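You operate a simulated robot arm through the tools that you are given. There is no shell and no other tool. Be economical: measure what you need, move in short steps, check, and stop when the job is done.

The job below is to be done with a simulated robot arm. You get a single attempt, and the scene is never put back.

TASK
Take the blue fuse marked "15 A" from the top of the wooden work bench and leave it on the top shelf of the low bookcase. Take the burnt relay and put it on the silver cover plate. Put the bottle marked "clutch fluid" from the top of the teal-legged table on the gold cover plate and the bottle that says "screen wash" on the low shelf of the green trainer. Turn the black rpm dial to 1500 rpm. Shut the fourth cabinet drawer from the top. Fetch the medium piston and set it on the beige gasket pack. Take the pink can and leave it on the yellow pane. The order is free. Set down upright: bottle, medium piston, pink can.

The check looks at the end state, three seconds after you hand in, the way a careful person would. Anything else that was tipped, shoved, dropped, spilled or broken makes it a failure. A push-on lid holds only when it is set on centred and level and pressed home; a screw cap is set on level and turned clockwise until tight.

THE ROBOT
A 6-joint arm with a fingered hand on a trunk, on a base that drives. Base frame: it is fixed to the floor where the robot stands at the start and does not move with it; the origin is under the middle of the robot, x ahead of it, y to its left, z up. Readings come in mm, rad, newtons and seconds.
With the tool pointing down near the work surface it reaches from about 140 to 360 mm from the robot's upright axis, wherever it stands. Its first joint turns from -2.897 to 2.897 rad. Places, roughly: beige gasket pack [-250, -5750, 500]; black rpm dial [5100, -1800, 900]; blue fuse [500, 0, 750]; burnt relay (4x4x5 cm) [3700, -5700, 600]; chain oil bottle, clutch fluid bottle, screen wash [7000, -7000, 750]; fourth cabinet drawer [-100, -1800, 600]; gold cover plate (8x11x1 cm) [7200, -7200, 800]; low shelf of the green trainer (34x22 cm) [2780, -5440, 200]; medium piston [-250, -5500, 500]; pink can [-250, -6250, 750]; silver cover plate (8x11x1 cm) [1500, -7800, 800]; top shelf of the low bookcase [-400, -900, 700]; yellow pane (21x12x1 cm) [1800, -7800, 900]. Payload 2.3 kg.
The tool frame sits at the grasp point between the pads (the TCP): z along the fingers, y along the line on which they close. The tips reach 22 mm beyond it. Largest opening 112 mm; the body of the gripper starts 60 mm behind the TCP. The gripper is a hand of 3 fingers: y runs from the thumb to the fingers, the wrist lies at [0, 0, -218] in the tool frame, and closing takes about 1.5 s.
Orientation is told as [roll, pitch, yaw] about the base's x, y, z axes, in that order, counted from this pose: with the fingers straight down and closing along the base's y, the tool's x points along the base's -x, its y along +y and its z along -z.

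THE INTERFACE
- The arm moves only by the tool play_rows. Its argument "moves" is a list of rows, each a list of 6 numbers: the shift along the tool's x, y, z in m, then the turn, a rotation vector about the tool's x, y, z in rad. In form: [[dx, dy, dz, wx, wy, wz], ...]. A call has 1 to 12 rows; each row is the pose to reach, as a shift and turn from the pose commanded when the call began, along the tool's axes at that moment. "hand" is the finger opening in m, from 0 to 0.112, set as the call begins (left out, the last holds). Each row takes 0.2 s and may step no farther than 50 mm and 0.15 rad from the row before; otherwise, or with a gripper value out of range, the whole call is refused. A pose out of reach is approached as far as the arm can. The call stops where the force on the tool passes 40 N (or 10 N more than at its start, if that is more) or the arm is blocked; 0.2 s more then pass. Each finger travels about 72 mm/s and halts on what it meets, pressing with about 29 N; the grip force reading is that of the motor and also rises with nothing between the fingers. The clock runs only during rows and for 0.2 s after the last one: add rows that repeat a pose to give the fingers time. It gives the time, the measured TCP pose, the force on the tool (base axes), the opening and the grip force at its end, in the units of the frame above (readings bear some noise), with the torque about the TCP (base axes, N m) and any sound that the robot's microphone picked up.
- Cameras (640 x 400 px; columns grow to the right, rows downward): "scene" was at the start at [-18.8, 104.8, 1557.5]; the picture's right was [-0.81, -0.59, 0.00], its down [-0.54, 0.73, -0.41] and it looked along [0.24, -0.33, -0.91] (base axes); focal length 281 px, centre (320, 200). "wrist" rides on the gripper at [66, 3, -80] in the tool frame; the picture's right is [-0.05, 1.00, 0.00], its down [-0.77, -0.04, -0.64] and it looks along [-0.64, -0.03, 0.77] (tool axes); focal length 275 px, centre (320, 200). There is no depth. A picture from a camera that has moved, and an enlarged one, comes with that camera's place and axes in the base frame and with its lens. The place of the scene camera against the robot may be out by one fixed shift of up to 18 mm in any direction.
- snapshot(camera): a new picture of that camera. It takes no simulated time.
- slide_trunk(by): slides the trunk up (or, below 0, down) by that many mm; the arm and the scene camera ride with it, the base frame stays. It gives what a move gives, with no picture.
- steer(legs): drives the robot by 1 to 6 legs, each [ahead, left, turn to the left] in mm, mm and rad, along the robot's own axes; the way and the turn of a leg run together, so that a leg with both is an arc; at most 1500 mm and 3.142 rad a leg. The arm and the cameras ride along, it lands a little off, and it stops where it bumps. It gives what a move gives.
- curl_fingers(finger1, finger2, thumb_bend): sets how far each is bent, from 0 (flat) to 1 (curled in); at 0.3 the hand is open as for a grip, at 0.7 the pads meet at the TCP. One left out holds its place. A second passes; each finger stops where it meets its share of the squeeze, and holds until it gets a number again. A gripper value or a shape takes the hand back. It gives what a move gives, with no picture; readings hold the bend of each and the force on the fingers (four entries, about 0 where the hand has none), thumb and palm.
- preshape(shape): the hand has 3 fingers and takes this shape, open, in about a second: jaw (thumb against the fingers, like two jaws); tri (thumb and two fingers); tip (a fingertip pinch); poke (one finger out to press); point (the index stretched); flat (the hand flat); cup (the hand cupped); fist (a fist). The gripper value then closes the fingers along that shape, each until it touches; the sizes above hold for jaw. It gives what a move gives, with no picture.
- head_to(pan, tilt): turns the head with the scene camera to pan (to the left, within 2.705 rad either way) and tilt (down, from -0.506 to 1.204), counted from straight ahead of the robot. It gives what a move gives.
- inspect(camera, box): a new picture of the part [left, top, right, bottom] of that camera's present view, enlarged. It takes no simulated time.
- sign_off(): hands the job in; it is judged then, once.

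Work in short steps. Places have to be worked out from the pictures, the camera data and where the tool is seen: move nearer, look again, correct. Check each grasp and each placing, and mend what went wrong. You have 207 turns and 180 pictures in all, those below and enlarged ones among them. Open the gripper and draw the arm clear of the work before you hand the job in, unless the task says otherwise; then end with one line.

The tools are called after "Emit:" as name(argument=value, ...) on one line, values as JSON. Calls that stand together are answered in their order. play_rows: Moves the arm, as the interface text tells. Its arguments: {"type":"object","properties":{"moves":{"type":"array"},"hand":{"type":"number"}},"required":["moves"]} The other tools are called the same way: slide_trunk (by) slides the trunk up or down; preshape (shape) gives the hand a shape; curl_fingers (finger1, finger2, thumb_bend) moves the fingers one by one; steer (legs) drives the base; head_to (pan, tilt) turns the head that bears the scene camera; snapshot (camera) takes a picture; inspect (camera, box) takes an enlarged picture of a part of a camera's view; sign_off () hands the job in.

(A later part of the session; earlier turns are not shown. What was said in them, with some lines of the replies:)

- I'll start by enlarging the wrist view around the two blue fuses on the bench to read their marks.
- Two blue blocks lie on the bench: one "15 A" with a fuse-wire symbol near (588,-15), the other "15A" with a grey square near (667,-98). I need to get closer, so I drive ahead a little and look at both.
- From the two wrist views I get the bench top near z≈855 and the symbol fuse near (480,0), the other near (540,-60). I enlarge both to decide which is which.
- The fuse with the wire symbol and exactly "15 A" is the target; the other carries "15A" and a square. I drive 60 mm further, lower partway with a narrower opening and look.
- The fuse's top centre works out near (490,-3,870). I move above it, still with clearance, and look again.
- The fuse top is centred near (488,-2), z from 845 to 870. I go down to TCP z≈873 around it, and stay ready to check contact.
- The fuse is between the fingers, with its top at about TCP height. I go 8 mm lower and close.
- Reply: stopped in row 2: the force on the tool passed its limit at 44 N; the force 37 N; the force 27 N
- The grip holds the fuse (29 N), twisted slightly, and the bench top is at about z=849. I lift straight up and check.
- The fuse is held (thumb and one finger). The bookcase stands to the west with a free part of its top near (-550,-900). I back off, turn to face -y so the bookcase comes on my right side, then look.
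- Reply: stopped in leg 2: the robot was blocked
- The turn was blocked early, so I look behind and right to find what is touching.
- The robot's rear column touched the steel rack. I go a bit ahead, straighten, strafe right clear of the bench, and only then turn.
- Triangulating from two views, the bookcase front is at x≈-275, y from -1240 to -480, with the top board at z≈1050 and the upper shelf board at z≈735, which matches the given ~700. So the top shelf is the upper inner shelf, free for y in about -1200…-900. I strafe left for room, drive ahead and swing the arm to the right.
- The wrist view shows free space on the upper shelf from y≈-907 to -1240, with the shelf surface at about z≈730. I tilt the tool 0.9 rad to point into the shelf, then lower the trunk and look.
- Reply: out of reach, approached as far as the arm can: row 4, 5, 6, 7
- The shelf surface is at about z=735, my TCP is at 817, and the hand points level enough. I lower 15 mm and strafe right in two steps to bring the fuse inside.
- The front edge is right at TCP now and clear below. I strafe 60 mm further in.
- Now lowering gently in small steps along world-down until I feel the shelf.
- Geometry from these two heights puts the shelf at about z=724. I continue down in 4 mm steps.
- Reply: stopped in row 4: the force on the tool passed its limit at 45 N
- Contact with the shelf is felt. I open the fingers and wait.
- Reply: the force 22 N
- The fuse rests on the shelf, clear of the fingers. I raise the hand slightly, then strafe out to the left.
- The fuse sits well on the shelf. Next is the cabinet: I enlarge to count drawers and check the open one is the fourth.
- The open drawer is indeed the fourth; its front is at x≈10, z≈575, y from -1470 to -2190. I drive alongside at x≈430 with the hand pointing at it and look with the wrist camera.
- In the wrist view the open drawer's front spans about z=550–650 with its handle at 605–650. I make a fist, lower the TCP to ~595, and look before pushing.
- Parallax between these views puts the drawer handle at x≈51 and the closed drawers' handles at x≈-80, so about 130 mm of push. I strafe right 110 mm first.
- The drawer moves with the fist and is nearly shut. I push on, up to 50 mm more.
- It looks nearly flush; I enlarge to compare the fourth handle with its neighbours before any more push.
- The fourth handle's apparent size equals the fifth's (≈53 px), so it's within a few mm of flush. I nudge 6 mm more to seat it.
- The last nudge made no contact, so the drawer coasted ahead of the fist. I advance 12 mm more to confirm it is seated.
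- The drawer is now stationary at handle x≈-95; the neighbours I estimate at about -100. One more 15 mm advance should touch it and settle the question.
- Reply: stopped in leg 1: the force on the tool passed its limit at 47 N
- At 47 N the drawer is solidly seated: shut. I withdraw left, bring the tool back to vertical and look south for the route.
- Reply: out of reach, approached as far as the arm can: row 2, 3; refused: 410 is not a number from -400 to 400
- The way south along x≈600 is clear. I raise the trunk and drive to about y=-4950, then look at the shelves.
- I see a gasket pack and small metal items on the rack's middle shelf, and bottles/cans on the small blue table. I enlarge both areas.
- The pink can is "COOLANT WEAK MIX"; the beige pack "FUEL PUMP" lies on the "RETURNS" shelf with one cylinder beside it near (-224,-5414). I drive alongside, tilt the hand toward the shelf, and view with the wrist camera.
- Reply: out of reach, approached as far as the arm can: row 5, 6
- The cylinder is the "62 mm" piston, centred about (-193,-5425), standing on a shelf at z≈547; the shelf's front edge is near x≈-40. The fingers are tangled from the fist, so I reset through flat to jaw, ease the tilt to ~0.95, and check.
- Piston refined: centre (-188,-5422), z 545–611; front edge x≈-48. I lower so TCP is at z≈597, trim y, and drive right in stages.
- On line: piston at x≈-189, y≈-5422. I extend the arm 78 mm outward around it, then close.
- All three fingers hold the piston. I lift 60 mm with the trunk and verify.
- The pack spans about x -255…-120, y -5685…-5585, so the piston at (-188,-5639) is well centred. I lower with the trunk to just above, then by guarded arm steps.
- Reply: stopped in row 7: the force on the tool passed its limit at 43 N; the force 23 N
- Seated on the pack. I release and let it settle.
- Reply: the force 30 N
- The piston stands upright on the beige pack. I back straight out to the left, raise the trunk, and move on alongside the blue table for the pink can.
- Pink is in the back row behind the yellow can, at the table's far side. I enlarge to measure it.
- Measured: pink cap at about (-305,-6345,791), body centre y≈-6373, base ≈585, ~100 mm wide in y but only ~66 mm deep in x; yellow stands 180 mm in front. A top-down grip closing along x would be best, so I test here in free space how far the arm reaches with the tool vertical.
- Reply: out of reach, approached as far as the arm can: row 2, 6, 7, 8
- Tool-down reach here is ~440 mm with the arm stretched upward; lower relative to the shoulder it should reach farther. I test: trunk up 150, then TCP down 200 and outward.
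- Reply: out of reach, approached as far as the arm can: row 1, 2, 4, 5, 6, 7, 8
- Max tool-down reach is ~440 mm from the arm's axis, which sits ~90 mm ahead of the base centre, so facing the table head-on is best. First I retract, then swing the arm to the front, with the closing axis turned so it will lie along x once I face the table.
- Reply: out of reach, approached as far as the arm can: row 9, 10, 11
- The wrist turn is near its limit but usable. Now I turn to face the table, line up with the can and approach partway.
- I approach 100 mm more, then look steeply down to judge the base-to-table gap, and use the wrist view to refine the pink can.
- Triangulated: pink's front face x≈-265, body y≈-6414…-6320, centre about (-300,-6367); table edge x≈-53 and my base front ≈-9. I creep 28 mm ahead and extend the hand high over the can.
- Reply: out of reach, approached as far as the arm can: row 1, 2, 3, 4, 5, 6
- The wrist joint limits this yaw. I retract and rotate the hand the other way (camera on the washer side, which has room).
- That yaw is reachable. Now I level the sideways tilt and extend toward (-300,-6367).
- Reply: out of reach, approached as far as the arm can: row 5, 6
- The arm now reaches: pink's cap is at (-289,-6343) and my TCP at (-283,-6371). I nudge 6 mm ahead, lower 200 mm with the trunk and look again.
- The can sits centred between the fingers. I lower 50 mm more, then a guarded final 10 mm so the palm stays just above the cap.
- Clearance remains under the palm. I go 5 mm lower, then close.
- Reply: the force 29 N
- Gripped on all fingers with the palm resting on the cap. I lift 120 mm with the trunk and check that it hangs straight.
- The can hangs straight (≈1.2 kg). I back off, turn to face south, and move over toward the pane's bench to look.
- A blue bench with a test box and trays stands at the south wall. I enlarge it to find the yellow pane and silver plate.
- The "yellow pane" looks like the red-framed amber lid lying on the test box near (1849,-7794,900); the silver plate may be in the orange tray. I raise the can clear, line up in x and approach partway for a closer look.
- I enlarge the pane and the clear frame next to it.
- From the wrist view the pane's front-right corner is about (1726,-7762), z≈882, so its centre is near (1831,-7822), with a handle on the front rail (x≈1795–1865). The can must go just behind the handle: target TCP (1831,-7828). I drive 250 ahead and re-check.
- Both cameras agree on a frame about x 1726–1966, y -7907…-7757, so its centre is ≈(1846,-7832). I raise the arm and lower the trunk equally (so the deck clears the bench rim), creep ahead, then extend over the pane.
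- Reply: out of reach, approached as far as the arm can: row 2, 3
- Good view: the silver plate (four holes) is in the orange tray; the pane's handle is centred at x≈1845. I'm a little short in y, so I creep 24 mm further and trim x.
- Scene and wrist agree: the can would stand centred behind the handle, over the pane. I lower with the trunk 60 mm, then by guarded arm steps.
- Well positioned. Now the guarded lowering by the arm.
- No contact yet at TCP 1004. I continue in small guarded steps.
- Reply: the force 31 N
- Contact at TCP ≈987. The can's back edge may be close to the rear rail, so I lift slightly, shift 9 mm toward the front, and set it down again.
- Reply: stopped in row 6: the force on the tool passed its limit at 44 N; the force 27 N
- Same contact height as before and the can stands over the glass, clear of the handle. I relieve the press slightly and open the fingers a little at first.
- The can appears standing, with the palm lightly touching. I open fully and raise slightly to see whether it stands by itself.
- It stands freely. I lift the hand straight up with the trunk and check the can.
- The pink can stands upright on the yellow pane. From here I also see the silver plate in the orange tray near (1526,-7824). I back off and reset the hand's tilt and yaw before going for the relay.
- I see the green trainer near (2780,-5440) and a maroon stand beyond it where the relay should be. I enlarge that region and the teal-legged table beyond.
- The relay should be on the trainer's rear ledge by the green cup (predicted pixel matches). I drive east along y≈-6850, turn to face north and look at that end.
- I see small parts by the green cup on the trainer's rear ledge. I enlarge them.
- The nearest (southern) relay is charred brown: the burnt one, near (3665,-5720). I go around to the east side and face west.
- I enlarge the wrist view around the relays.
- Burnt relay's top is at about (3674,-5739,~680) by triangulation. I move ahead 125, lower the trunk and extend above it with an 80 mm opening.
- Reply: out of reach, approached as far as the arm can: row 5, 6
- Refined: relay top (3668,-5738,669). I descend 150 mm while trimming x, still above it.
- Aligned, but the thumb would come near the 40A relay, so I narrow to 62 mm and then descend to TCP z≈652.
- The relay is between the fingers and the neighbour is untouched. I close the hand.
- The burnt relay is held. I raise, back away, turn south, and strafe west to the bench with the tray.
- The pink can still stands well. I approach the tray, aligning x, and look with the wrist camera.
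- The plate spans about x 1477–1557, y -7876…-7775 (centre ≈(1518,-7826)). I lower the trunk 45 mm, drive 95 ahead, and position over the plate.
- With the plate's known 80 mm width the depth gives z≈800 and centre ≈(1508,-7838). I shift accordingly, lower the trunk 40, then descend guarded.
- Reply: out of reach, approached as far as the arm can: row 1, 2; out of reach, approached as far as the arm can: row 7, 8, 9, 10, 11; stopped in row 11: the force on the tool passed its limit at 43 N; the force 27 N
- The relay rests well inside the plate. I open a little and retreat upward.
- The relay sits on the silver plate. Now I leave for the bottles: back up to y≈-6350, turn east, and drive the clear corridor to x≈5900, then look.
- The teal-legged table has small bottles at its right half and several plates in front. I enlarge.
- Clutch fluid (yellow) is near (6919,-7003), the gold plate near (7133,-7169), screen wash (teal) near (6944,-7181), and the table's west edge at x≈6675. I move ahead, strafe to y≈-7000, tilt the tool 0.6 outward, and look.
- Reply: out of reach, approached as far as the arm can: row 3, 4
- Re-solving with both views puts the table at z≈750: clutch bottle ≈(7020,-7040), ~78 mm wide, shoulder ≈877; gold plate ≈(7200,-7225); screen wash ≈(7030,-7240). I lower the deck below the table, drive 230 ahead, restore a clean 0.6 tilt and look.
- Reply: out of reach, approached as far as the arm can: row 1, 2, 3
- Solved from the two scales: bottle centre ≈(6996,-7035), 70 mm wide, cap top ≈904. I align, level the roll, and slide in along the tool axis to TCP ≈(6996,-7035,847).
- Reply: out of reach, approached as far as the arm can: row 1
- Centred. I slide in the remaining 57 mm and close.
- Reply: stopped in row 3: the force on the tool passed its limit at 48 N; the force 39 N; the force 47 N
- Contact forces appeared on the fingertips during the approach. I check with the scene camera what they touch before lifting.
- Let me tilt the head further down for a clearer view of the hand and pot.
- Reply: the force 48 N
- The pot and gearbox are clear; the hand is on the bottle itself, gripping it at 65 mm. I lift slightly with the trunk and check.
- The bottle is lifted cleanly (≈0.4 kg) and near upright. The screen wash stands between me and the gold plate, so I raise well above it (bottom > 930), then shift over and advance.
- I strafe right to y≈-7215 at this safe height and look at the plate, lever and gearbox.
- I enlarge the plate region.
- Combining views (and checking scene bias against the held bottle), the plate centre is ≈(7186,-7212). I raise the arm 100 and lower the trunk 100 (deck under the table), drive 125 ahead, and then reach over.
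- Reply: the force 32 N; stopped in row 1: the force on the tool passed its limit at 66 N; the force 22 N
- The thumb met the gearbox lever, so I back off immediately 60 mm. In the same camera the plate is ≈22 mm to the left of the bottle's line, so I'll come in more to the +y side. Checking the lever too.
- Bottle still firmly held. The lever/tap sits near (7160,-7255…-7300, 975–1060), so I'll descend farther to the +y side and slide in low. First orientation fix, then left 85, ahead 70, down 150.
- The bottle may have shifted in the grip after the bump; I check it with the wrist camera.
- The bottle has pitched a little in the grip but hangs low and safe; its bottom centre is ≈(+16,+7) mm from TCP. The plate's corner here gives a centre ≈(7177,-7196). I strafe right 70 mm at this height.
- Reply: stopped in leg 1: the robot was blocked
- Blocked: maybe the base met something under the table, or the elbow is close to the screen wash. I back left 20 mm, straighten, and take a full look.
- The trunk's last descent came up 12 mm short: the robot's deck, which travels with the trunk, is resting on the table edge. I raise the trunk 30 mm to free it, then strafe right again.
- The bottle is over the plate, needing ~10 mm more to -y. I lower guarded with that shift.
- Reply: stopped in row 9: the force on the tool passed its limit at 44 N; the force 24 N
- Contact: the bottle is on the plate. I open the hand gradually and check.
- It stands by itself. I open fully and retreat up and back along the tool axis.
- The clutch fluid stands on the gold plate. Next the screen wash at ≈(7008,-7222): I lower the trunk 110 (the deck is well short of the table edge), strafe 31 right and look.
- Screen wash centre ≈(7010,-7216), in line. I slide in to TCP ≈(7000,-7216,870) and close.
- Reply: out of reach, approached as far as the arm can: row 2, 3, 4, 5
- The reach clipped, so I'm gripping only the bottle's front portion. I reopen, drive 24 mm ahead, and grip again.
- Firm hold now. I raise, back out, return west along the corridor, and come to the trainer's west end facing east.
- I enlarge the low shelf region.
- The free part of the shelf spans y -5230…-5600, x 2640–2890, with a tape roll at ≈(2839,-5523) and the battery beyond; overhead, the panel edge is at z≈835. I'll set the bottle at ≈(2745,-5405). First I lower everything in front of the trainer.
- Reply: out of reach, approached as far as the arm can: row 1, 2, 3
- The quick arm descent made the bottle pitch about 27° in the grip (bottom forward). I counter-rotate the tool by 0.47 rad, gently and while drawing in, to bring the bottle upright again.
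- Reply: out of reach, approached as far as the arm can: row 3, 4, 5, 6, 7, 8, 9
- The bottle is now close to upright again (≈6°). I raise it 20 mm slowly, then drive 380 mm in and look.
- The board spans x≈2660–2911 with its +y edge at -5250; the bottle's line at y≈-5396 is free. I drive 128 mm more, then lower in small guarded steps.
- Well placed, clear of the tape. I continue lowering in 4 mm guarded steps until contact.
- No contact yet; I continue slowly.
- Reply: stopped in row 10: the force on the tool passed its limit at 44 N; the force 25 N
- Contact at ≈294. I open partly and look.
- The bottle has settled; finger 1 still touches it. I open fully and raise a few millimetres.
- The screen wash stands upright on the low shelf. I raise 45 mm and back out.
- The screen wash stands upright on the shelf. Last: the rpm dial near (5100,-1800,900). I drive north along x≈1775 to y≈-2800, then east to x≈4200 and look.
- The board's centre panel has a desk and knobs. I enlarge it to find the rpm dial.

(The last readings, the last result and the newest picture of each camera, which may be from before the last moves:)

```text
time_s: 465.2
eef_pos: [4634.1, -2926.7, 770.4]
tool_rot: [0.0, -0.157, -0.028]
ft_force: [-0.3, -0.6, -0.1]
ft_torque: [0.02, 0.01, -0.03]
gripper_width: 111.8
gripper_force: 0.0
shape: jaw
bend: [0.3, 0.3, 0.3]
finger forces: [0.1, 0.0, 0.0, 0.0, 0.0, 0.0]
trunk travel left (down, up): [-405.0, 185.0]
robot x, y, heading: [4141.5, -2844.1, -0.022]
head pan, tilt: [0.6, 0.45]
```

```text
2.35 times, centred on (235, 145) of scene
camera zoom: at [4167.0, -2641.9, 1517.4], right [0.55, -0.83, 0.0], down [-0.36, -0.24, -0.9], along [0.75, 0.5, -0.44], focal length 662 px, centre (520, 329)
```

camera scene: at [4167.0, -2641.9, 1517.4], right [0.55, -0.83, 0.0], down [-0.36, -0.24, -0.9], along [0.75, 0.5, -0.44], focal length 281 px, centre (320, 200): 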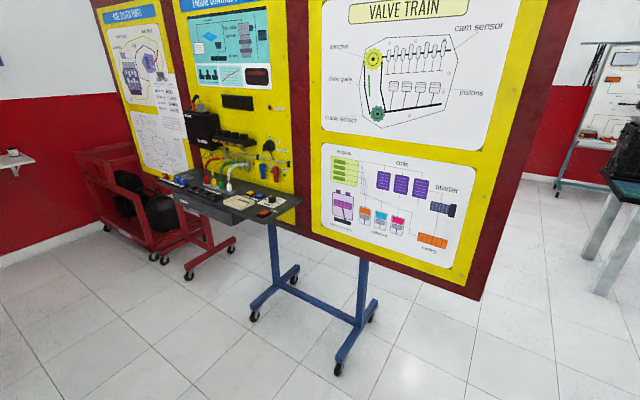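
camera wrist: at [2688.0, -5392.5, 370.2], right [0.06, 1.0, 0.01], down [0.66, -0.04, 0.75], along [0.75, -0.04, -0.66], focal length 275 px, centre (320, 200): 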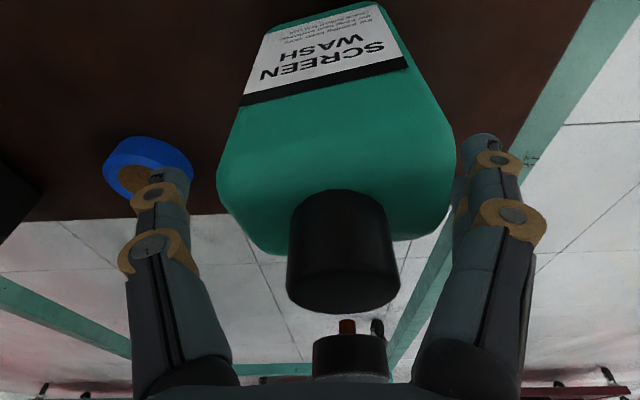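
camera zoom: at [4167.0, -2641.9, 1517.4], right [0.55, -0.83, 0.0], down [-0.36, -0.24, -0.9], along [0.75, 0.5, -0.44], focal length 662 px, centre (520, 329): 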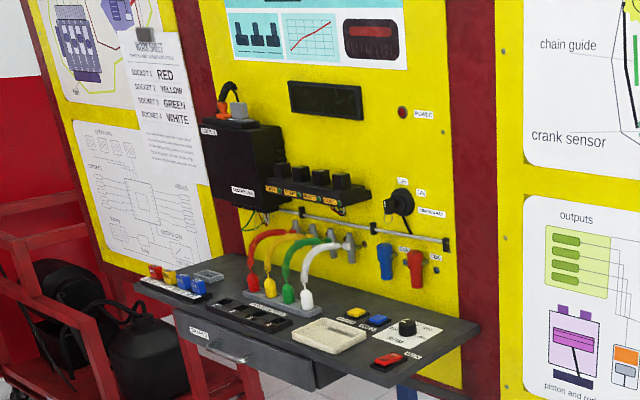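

The rpm dial is the black knob on the desk at ≈(5098,-1727), with labels around it. I move alongside facing east, set the tool vertical, and view it from above.

Emit:
slide_trunk(by=180)

Emit:
steer(legs=[[0, 1190, 0.02], [330, 0, 0]])

Emit:
play_rows(moves=[[0.01, 0, -0.04, 0, 0.08, 0], [0.02, 0, -0.08, 0, 0.156, 0], [0.03, 0, -0.1, 0, 0.156, 0]])

Emit:
snapshot(camera="wrist")

```text
time_s: 467.2
eef_pos: [4635.0, -2925.7, 950.7]
tool_rot: [0.0, -0.156, -0.026]
ft_force: [-1.4, -0.4, -0.1]
ft_torque: [0.01, 0.02, 0.02]
gripper_width: 111.9
gripper_force: 0.1
shape: jaw
bend: [0.3, 0.3, 0.3]
finger forces: [0.0, 0.0, 0.0, 0.1, 0.0, 0.1]
trunk travel left (down, up): [-585.0, 5.0]
robot x, y, heading: [4141.2, -2845.2, -0.021]
head pan, tilt: [0.6, 0.45]
```

```text
time_s: 475.0
eef_pos: [4977.0, -1728.1, 949.5]
tool_rot: [-0.001, -0.155, -0.01]
ft_force: [-0.3, -0.9, -0.6]
ft_torque: [0.05, -0.02, 0.02]
gripper_width: 112.0
gripper_force: 0.1
shape: jaw
bend: [0.3, 0.3, 0.3]
finger forces: [0.0, 0.1, 0.1, 0.0, 0.0, 0.1]
trunk travel left (down, up): [-585.0, 5.0]
robot x, y, heading: [4482.9, -1653.7, 0.003]
head pan, tilt: [0.6, 0.45]
```

```text
time_s: 475.8
eef_pos: [4930.2, -1728.0, 1045.3]
tool_rot: [-0.001, -0.001, -0.009]
ft_force: [-0.8, -0.1, 0.5]
ft_torque: [-0.02, -0.01, 0.03]
gripper_width: 111.9
gripper_force: 0.1
shape: jaw
bend: [0.3, 0.3, 0.3]
finger forces: [0.0, 0.0, 0.0, 0.1, 0.0, 0.0]
trunk travel left (down, up): [-585.0, 5.0]
robot x, y, heading: [4487.2, -1658.6, 0.001]
head pan, tilt: [0.6, 0.45]
```

```text
14 pictures are left
camera wrist: at [4863.9, -1723.2, 1125.7], right [0.06, 1.0, 0.0], down [0.77, -0.04, 0.64], along [0.64, -0.04, -0.77], focal length 275 px, centre (320, 200)
```

wrist: 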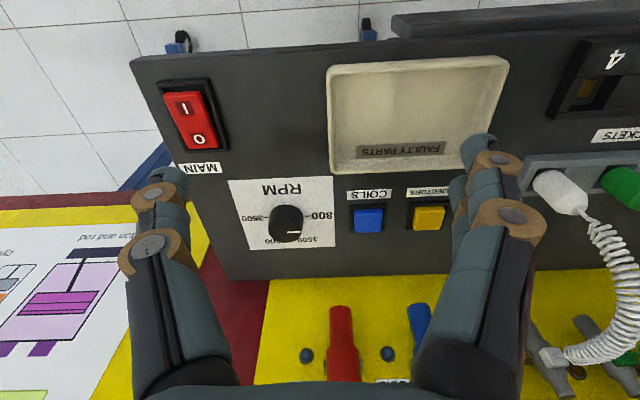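

I see the RPM dial with its scale. I enlarge it to read the marks and pointer.

Emit:
inspect(camera="wrist", box=[225, 170, 345, 255])

```text
4.71 times, centred on (285, 212) of wrist
camera zoom: at [4863.9, -1723.2, 1125.7], right [0.06, 1.0, 0.0], down [0.77, -0.04, 0.64], along [0.64, -0.04, -0.77], focal length 1295 px, centre (485, 141)
```

zoom: 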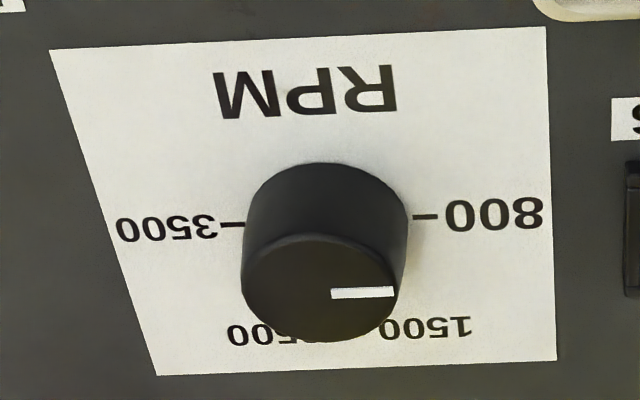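

Upside-down view: 800 is at +y (pointer there), 3500 at -y, and 1500/2500 lie on the far (+x) arc; label positions fit a linear scale, so 1500 is ≈47° clockwise from 800. Knob ≈(5057,-1769), z 919–939, ⌀32. I drive 70 ahead, pre-rotate the hand 47° counter-clockwise above the knob (so it ends aligned), and look.

Emit:
steer(legs=[[70, 0, 0]])

Emit:
play_rows(moves=[[-0.01, -0.007, 0, 0, 0, -0.136], [-0.02, -0.014, 0, 0, 0, -0.272], [-0.03, -0.021, 0, 0, 0, -0.408], [-0.04, -0.028, 0, 0, 0, -0.544], [-0.05, -0.035, 0, 0, 0, -0.68], [-0.057, -0.041, 0, 0, 0, -0.815], [-0.057, -0.041, 0, 0, 0, -0.815]], hand=0.06)

Emit:
snapshot(camera="wrist")

```text
time_s: 476.8
eef_pos: [5002.6, -1727.3, 1044.6]
tool_rot: [-0.001, -0.001, -0.011]
ft_force: [-0.2, 0.2, 0.5]
ft_torque: [0.02, 0.03, 0.0]
gripper_width: 111.8
gripper_force: 0.2
shape: jaw
bend: [0.3, 0.3, 0.3]
finger forces: [0.0, 0.1, 0.0, 0.1, 0.1, 0.0]
trunk travel left (down, up): [-585.0, 5.0]
robot x, y, heading: [4553.3, -1660.8, -0.002]
head pan, tilt: [0.6, 0.45]
```

```text
time_s: 478.4
eef_pos: [5033.7, -1750.7, 1038.1]
tool_rot: [-0.003, 0.001, 0.804]
ft_force: [-0.2, -0.4, 1.0]
ft_torque: [0.03, 0.01, 0.01]
gripper_width: 60.7
gripper_force: 0.1
shape: jaw
bend: [0.72, 0.72, 0.7]
finger forces: [0.0, 0.0, 0.0, 0.0, 0.0, 0.0]
out of reach, approached as far as the arm can: row 5, 6, 7
trunk travel left (down, up): [-585.0, 5.0]
robot x, y, heading: [4553.5, -1658.4, 0.0]
head pan, tilt: [0.6, 0.45]
```

```text
12 pictures are left
camera wrist: at [4985.4, -1796.0, 1117.0], right [-0.69, 0.73, 0.0], down [0.56, 0.53, 0.64], along [0.46, 0.43, -0.77], focal length 275 px, centre (320, 200)
```

wrist: 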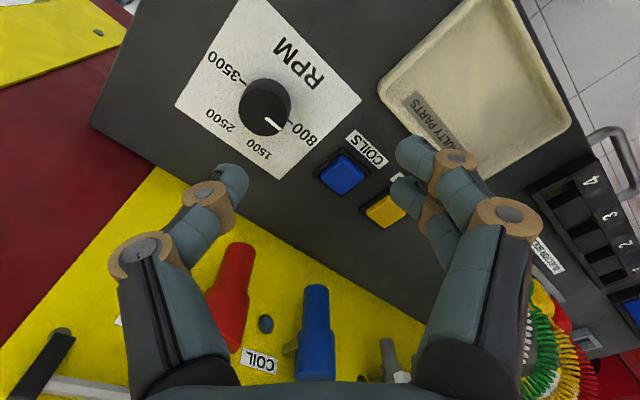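

This gives a clear view of the scale; computing plane positions of the labels suggests equal 60° spacing (800→0°, 1500→~62°, 2500→~117°, 3500→180°). I enlarge to confirm with the tick marks.

Emit:
inspect(camera="wrist", box=[185, 40, 335, 180])

```text
2.86 times, centred on (260, 110) of wrist
camera zoom: at [4985.4, -1796.0, 1117.0], right [-0.69, 0.73, 0.0], down [0.56, 0.53, 0.64], along [0.46, 0.43, -0.77], focal length 786 px, centre (491, 457)
```

zoom: 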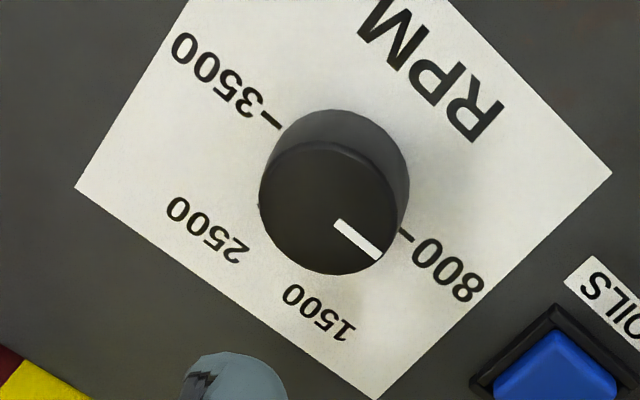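

Ticks confirm: 1500 is 60° clockwise from 800. Two-view triangulation puts the knob at ≈(5072,-1773), desk z≈902, top ≈923. I shift the base 38 ahead / 22 right, descend to z≈975 and check.

Emit:
steer(legs=[[38, -22, 0]])

Emit:
play_rows(moves=[[0, 0, 0.03, 0, 0, 0], [0, 0, 0.06, 0, 0, 0], [0, 0, 0.06, 0, 0, 0]])

Emit:
snapshot(camera="wrist")

```text
time_s: 479.3
eef_pos: [5071.3, -1773.1, 1036.7]
tool_rot: [-0.004, 0.0, 0.804]
ft_force: [0.0, -0.1, 0.0]
ft_torque: [0.02, 0.03, -0.01]
gripper_width: 60.3
gripper_force: 0.1
shape: jaw
bend: [0.72, 0.72, 0.7]
finger forces: [0.1, 0.0, 0.1, 0.0, 0.1, 0.0]
trunk travel left (down, up): [-585.0, 5.0]
robot x, y, heading: [4593.8, -1678.2, -0.001]
head pan, tilt: [0.6, 0.45]
```

```text
time_s: 480.1
eef_pos: [5070.5, -1771.9, 977.0]
tool_rot: [-0.008, 0.0, 0.803]
ft_force: [-0.7, -0.7, 1.2]
ft_torque: [-0.02, -0.02, -0.01]
gripper_width: 60.5
gripper_force: 0.0
shape: jaw
bend: [0.72, 0.72, 0.7]
finger forces: [0.0, 0.0, 0.0, 0.1, 0.0, 0.0]
trunk travel left (down, up): [-585.0, 5.0]
robot x, y, heading: [4593.9, -1674.1, 0.0]
head pan, tilt: [0.6, 0.45]
```

```text
10 pictures are left
camera wrist: at [5022.6, -1817.1, 1057.4], right [-0.69, 0.73, -0.01], down [0.56, 0.53, 0.64], along [0.47, 0.43, -0.77], focal length 275 px, centre (320, 200)
```

wrist: 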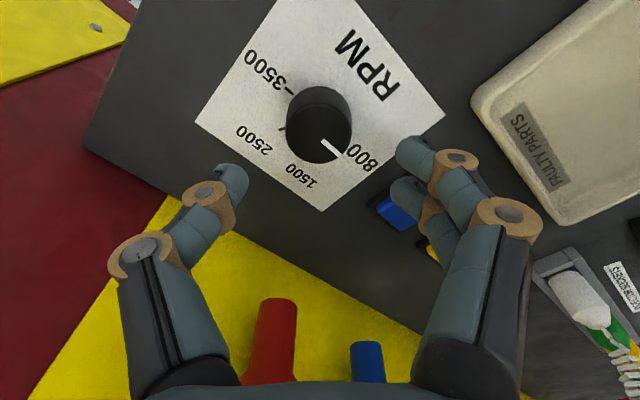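

Centred over the knob. I descend to TCP z≈931 in guarded steps and close gently.

Emit:
play_rows(moves=[[-0.001, 0.001, 0.015, 0, 0, 0], [-0.001, 0.001, 0.03, 0, 0, 0], [-0.001, 0.001, 0.038, 0, 0, 0], [-0.001, 0.001, 0.042, 0, 0, 0], [-0.001, 0.001, 0.046, 0, 0, 0]])

Emit:
play_rows(moves=[[0, 0, 0, 0, 0, 0], [0, 0, 0, 0, 0, 0], [0, 0, 0, 0, 0, 0], [0, 0, 0, 0, 0, 0], [0, 0, 0, 0, 0, 0]], hand=0.02)

Emit:
snapshot(camera="wrist")

```text
time_s: 481.3
eef_pos: [5071.5, -1771.8, 930.9]
tool_rot: [-0.005, 0.0, 0.802]
ft_force: [0.2, 0.0, -1.2]
ft_torque: [-0.02, -0.02, 0.01]
gripper_width: 60.6
gripper_force: 0.1
shape: jaw
bend: [0.72, 0.72, 0.7]
finger forces: [0.0, 0.0, 0.1, 0.0, 0.0, 0.0]
trunk travel left (down, up): [-585.0, 5.0]
robot x, y, heading: [4588.1, -1678.4, 0.004]
head pan, tilt: [0.6, 0.45]
```

```text
time_s: 482.5
eef_pos: [5072.2, -1770.8, 931.2]
tool_rot: [-0.003, -0.003, 0.802]
ft_force: [2.9, -1.8, 0.0]
ft_torque: [0.0, 0.0, -0.08]
gripper_width: 27.0
gripper_force: 28.8
shape: jaw
bend: [0.73, 0.73, 0.7]
finger forces: [13.3, 12.9, 0.0, 0.0, 27.2, 0.0]
trunk travel left (down, up): [-585.0, 5.0]
robot x, y, heading: [4587.4, -1678.7, 0.003]
head pan, tilt: [0.6, 0.45]
```

```text
9 pictures are left
camera wrist: at [5024.2, -1816.3, 1010.9], right [-0.69, 0.73, 0.0], down [0.56, 0.53, 0.64], along [0.46, 0.43, -0.77], focal length 275 px, centre (320, 200)
```

wrist: 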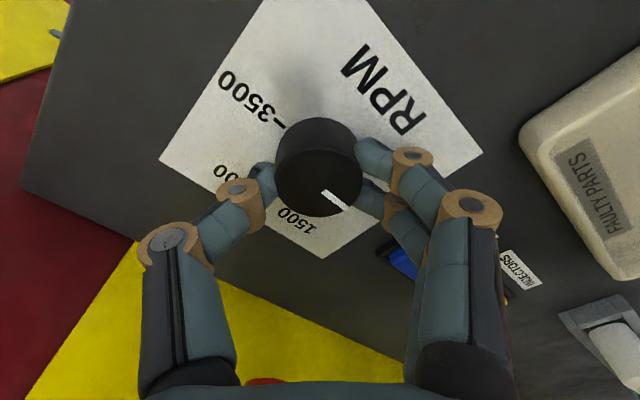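

The knob is gripped. I turn 60° clockwise (tool +z) in small steps and check.

Emit:
play_rows(moves=[[0, 0, 0, 0, 0, 0.12], [0, 0, 0, 0, 0, 0.24], [0, 0, 0, 0, 0, 0.36], [0, 0, 0, 0, 0, 0.48], [0, 0, 0, 0, 0, 0.6], [0, 0, 0, 0, 0, 0.72], [0, 0, 0, 0, 0, 0.84], [0, 0, 0, 0, 0, 0.96], [0, 0, 0, 0, 0, 1.047], [0, 0, 0, 0, 0, 1.047]])

Emit:
inspect(camera="wrist", box=[200, 60, 460, 260])

```text
time_s: 484.7
eef_pos: [5073.4, -1772.5, 929.6]
tool_rot: [-0.003, -0.003, -0.245]
ft_force: [8.2, -3.6, 2.9]
ft_torque: [-0.04, -0.08, 0.0]
gripper_width: 26.9
gripper_force: 28.7
shape: jaw
bend: [0.73, 0.73, 0.7]
finger forces: [13.4, 14.9, 0.0, 0.0, 27.8, 0.1]
trunk travel left (down, up): [-585.0, 5.0]
robot x, y, heading: [4587.1, -1680.9, 0.003]
head pan, tilt: [0.6, 0.45]
```

```text
2.00 times, centred on (330, 160) of wrist
camera zoom: at [5009.4, -1752.6, 1010.6], right [0.29, 0.96, 0.0], down [0.74, -0.22, 0.64], along [0.61, -0.19, -0.77], focal length 551 px, centre (300, 280)
```

zoom: 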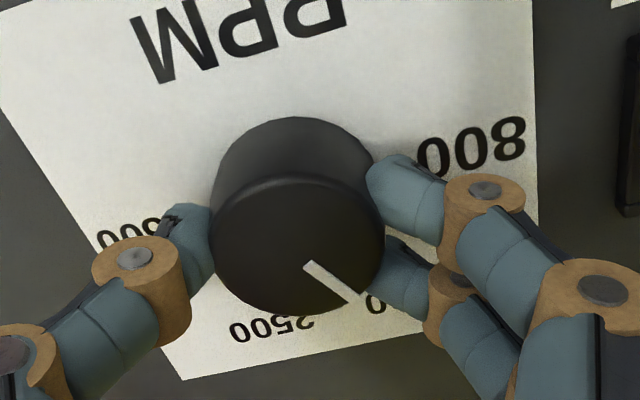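

The pointer computes to ≈60° from 800. I release, lift clear, and verify.

Emit:
play_rows(moves=[[0, 0, 0, 0, 0, 0], [0, 0, 0, 0, 0, 0], [0, 0, 0, 0, 0, 0], [0, 0, -0.02, 0, 0, 0], [0, 0, -0.05, 0, 0, 0], [0, 0, -0.08, 0, 0, 0], [0, 0, -0.1, 0, 0, 0]], hand=0.06)

Emit:
inspect(camera="wrist", box=[220, 40, 420, 220])

```text
time_s: 486.3
eef_pos: [5071.0, -1770.5, 1031.5]
tool_rot: [-0.004, -0.002, -0.243]
ft_force: [0.4, -0.7, 0.0]
ft_torque: [-0.01, 0.01, -0.01]
gripper_width: 59.3
gripper_force: 0.1
shape: jaw
bend: [0.72, 0.72, 0.7]
finger forces: [0.1, 0.1, 0.1, 0.0, 0.0, 0.0]
trunk travel left (down, up): [-585.0, 5.0]
robot x, y, heading: [4590.8, -1675.7, 0.003]
head pan, tilt: [0.6, 0.45]
```

```text
2.22 times, centred on (320, 130) of wrist
camera zoom: at [5007.7, -1751.5, 1112.0], right [0.29, 0.96, 0.0], down [0.74, -0.22, 0.64], along [0.61, -0.18, -0.77], focal length 612 px, centre (320, 356)
```

zoom: 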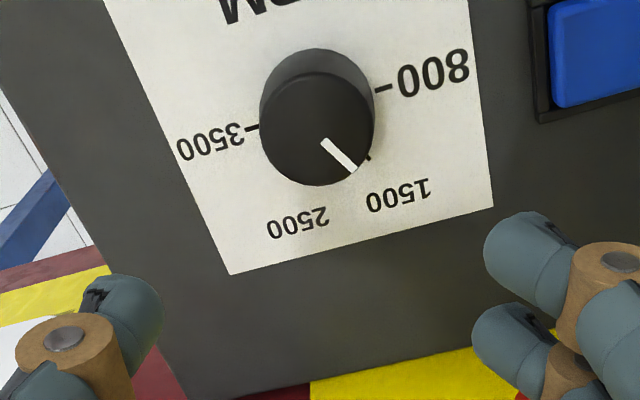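

The 1500 tick is visible and the pointer is close to it. One tighter zoom to judge the remaining error.

Emit:
inspect(camera="wrist", box=[290, 50, 370, 110])

```text
6.67 times, centred on (330, 80) of wrist
camera zoom: at [5007.7, -1751.5, 1112.0], right [0.29, 0.96, 0.0], down [0.74, -0.22, 0.64], along [0.61, -0.18, -0.77], focal length 1835 px, centre (253, 1000)
```

zoom: 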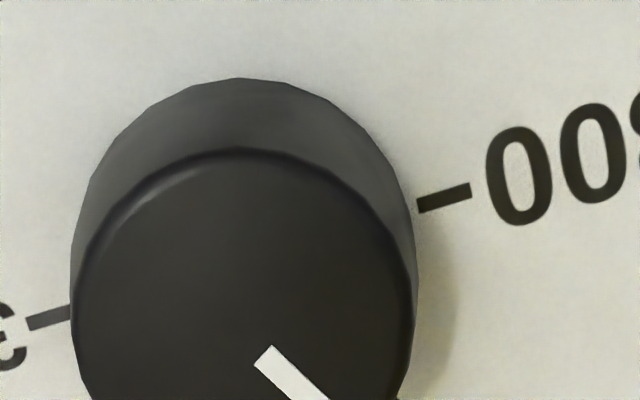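

The crop missed the pointer tip; I shift it down.

Emit:
inspect(camera="wrist", box=[285, 70, 365, 130])

```text
6.67 times, centred on (325, 100) of wrist
camera zoom: at [5007.7, -1751.5, 1112.0], right [0.29, 0.96, 0.0], down [0.74, -0.22, 0.64], along [0.61, -0.18, -0.77], focal length 1835 px, centre (287, 867)
```

zoom: 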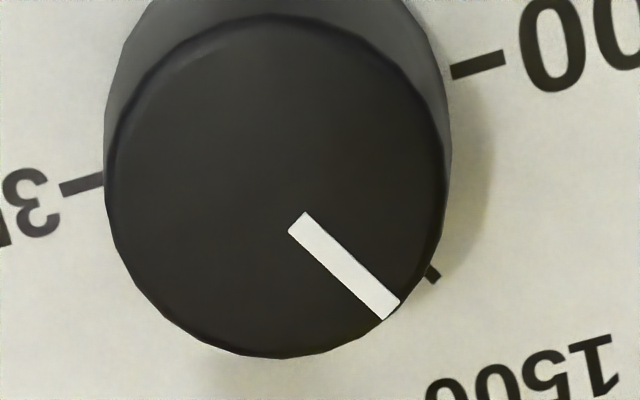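

Exact projection gives tick 59.7° and pointer 59.8°: the dial is at 1500 rpm. I back the robot away to draw the arm clear.

Emit:
steer(legs=[[-450, 0, 0]])

Emit:
play_rows(moves=[[0, 0, 0, 0, 0, 0], [0, 0, 0, 0, 0, 0], [0, 0, 0, 0, 0, 0]], hand=0.112)

Emit:
head_to(pan=0, tilt=0.6)

Emit:
snapshot(camera="scene")

```text
time_s: 489.0
eef_pos: [4617.1, -1771.9, 1031.1]
tool_rot: [-0.003, -0.004, -0.245]
ft_force: [-1.0, 0.0, 0.7]
ft_torque: [0.02, -0.02, -0.01]
gripper_width: 59.2
gripper_force: 0.1
shape: jaw
bend: [0.72, 0.72, 0.7]
finger forces: [0.1, 0.1, 0.0, 0.1, 0.0, 0.1]
trunk travel left (down, up): [-585.0, 5.0]
robot x, y, heading: [4141.3, -1683.4, -0.0]
head pan, tilt: [0.6, 0.45]
```

```text
time_s: 489.8
eef_pos: [4617.8, -1772.8, 1031.5]
tool_rot: [-0.001, -0.003, -0.246]
ft_force: [-0.7, 0.3, 0.1]
ft_torque: [-0.03, 0.02, -0.03]
gripper_width: 111.8
gripper_force: 0.0
shape: jaw
bend: [0.3, 0.3, 0.3]
finger forces: [0.0, 0.1, 0.0, 0.0, 0.0, 0.0]
trunk travel left (down, up): [-585.0, 5.0]
robot x, y, heading: [4140.0, -1680.6, -0.002]
head pan, tilt: [0.6, 0.45]
```

```text
time_s: 490.8
eef_pos: [4618.2, -1772.2, 1032.1]
tool_rot: [-0.002, -0.004, -0.246]
ft_force: [-0.3, -0.2, 0.7]
ft_torque: [0.0, 0.0, -0.02]
gripper_width: 111.9
gripper_force: 0.1
shape: jaw
bend: [0.3, 0.3, 0.3]
finger forces: [0.0, 0.0, 0.0, 0.0, 0.0, 0.1]
trunk travel left (down, up): [-585.0, 5.0]
robot x, y, heading: [4135.7, -1676.4, -0.006]
head pan, tilt: [0.0, 0.6]
```

```text
4 pictures are left
camera scene: at [4172.7, -1524.9, 1683.9], right [0.0, -1.0, 0.0], down [-0.56, 0.0, -0.83], along [0.83, 0.0, -0.56], focal length 281 px, centre (320, 200)
```

scene: 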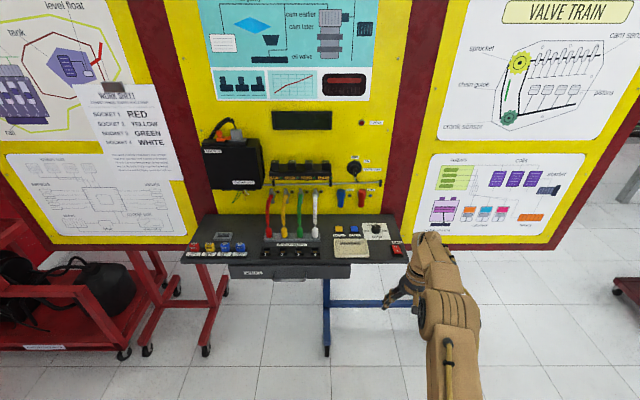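

The arm is clear, the hand is open and all eight jobs are finished, so I hand in.

Emit:
sign_off()

```text
The job is handed in.
```

All eight jobs are done and handed in. One risk: while I carried the clutch fluid bottle, the robot's thumb pressed on the tap lever of the black gearbox, and I could not confirm that the lever had not moved.
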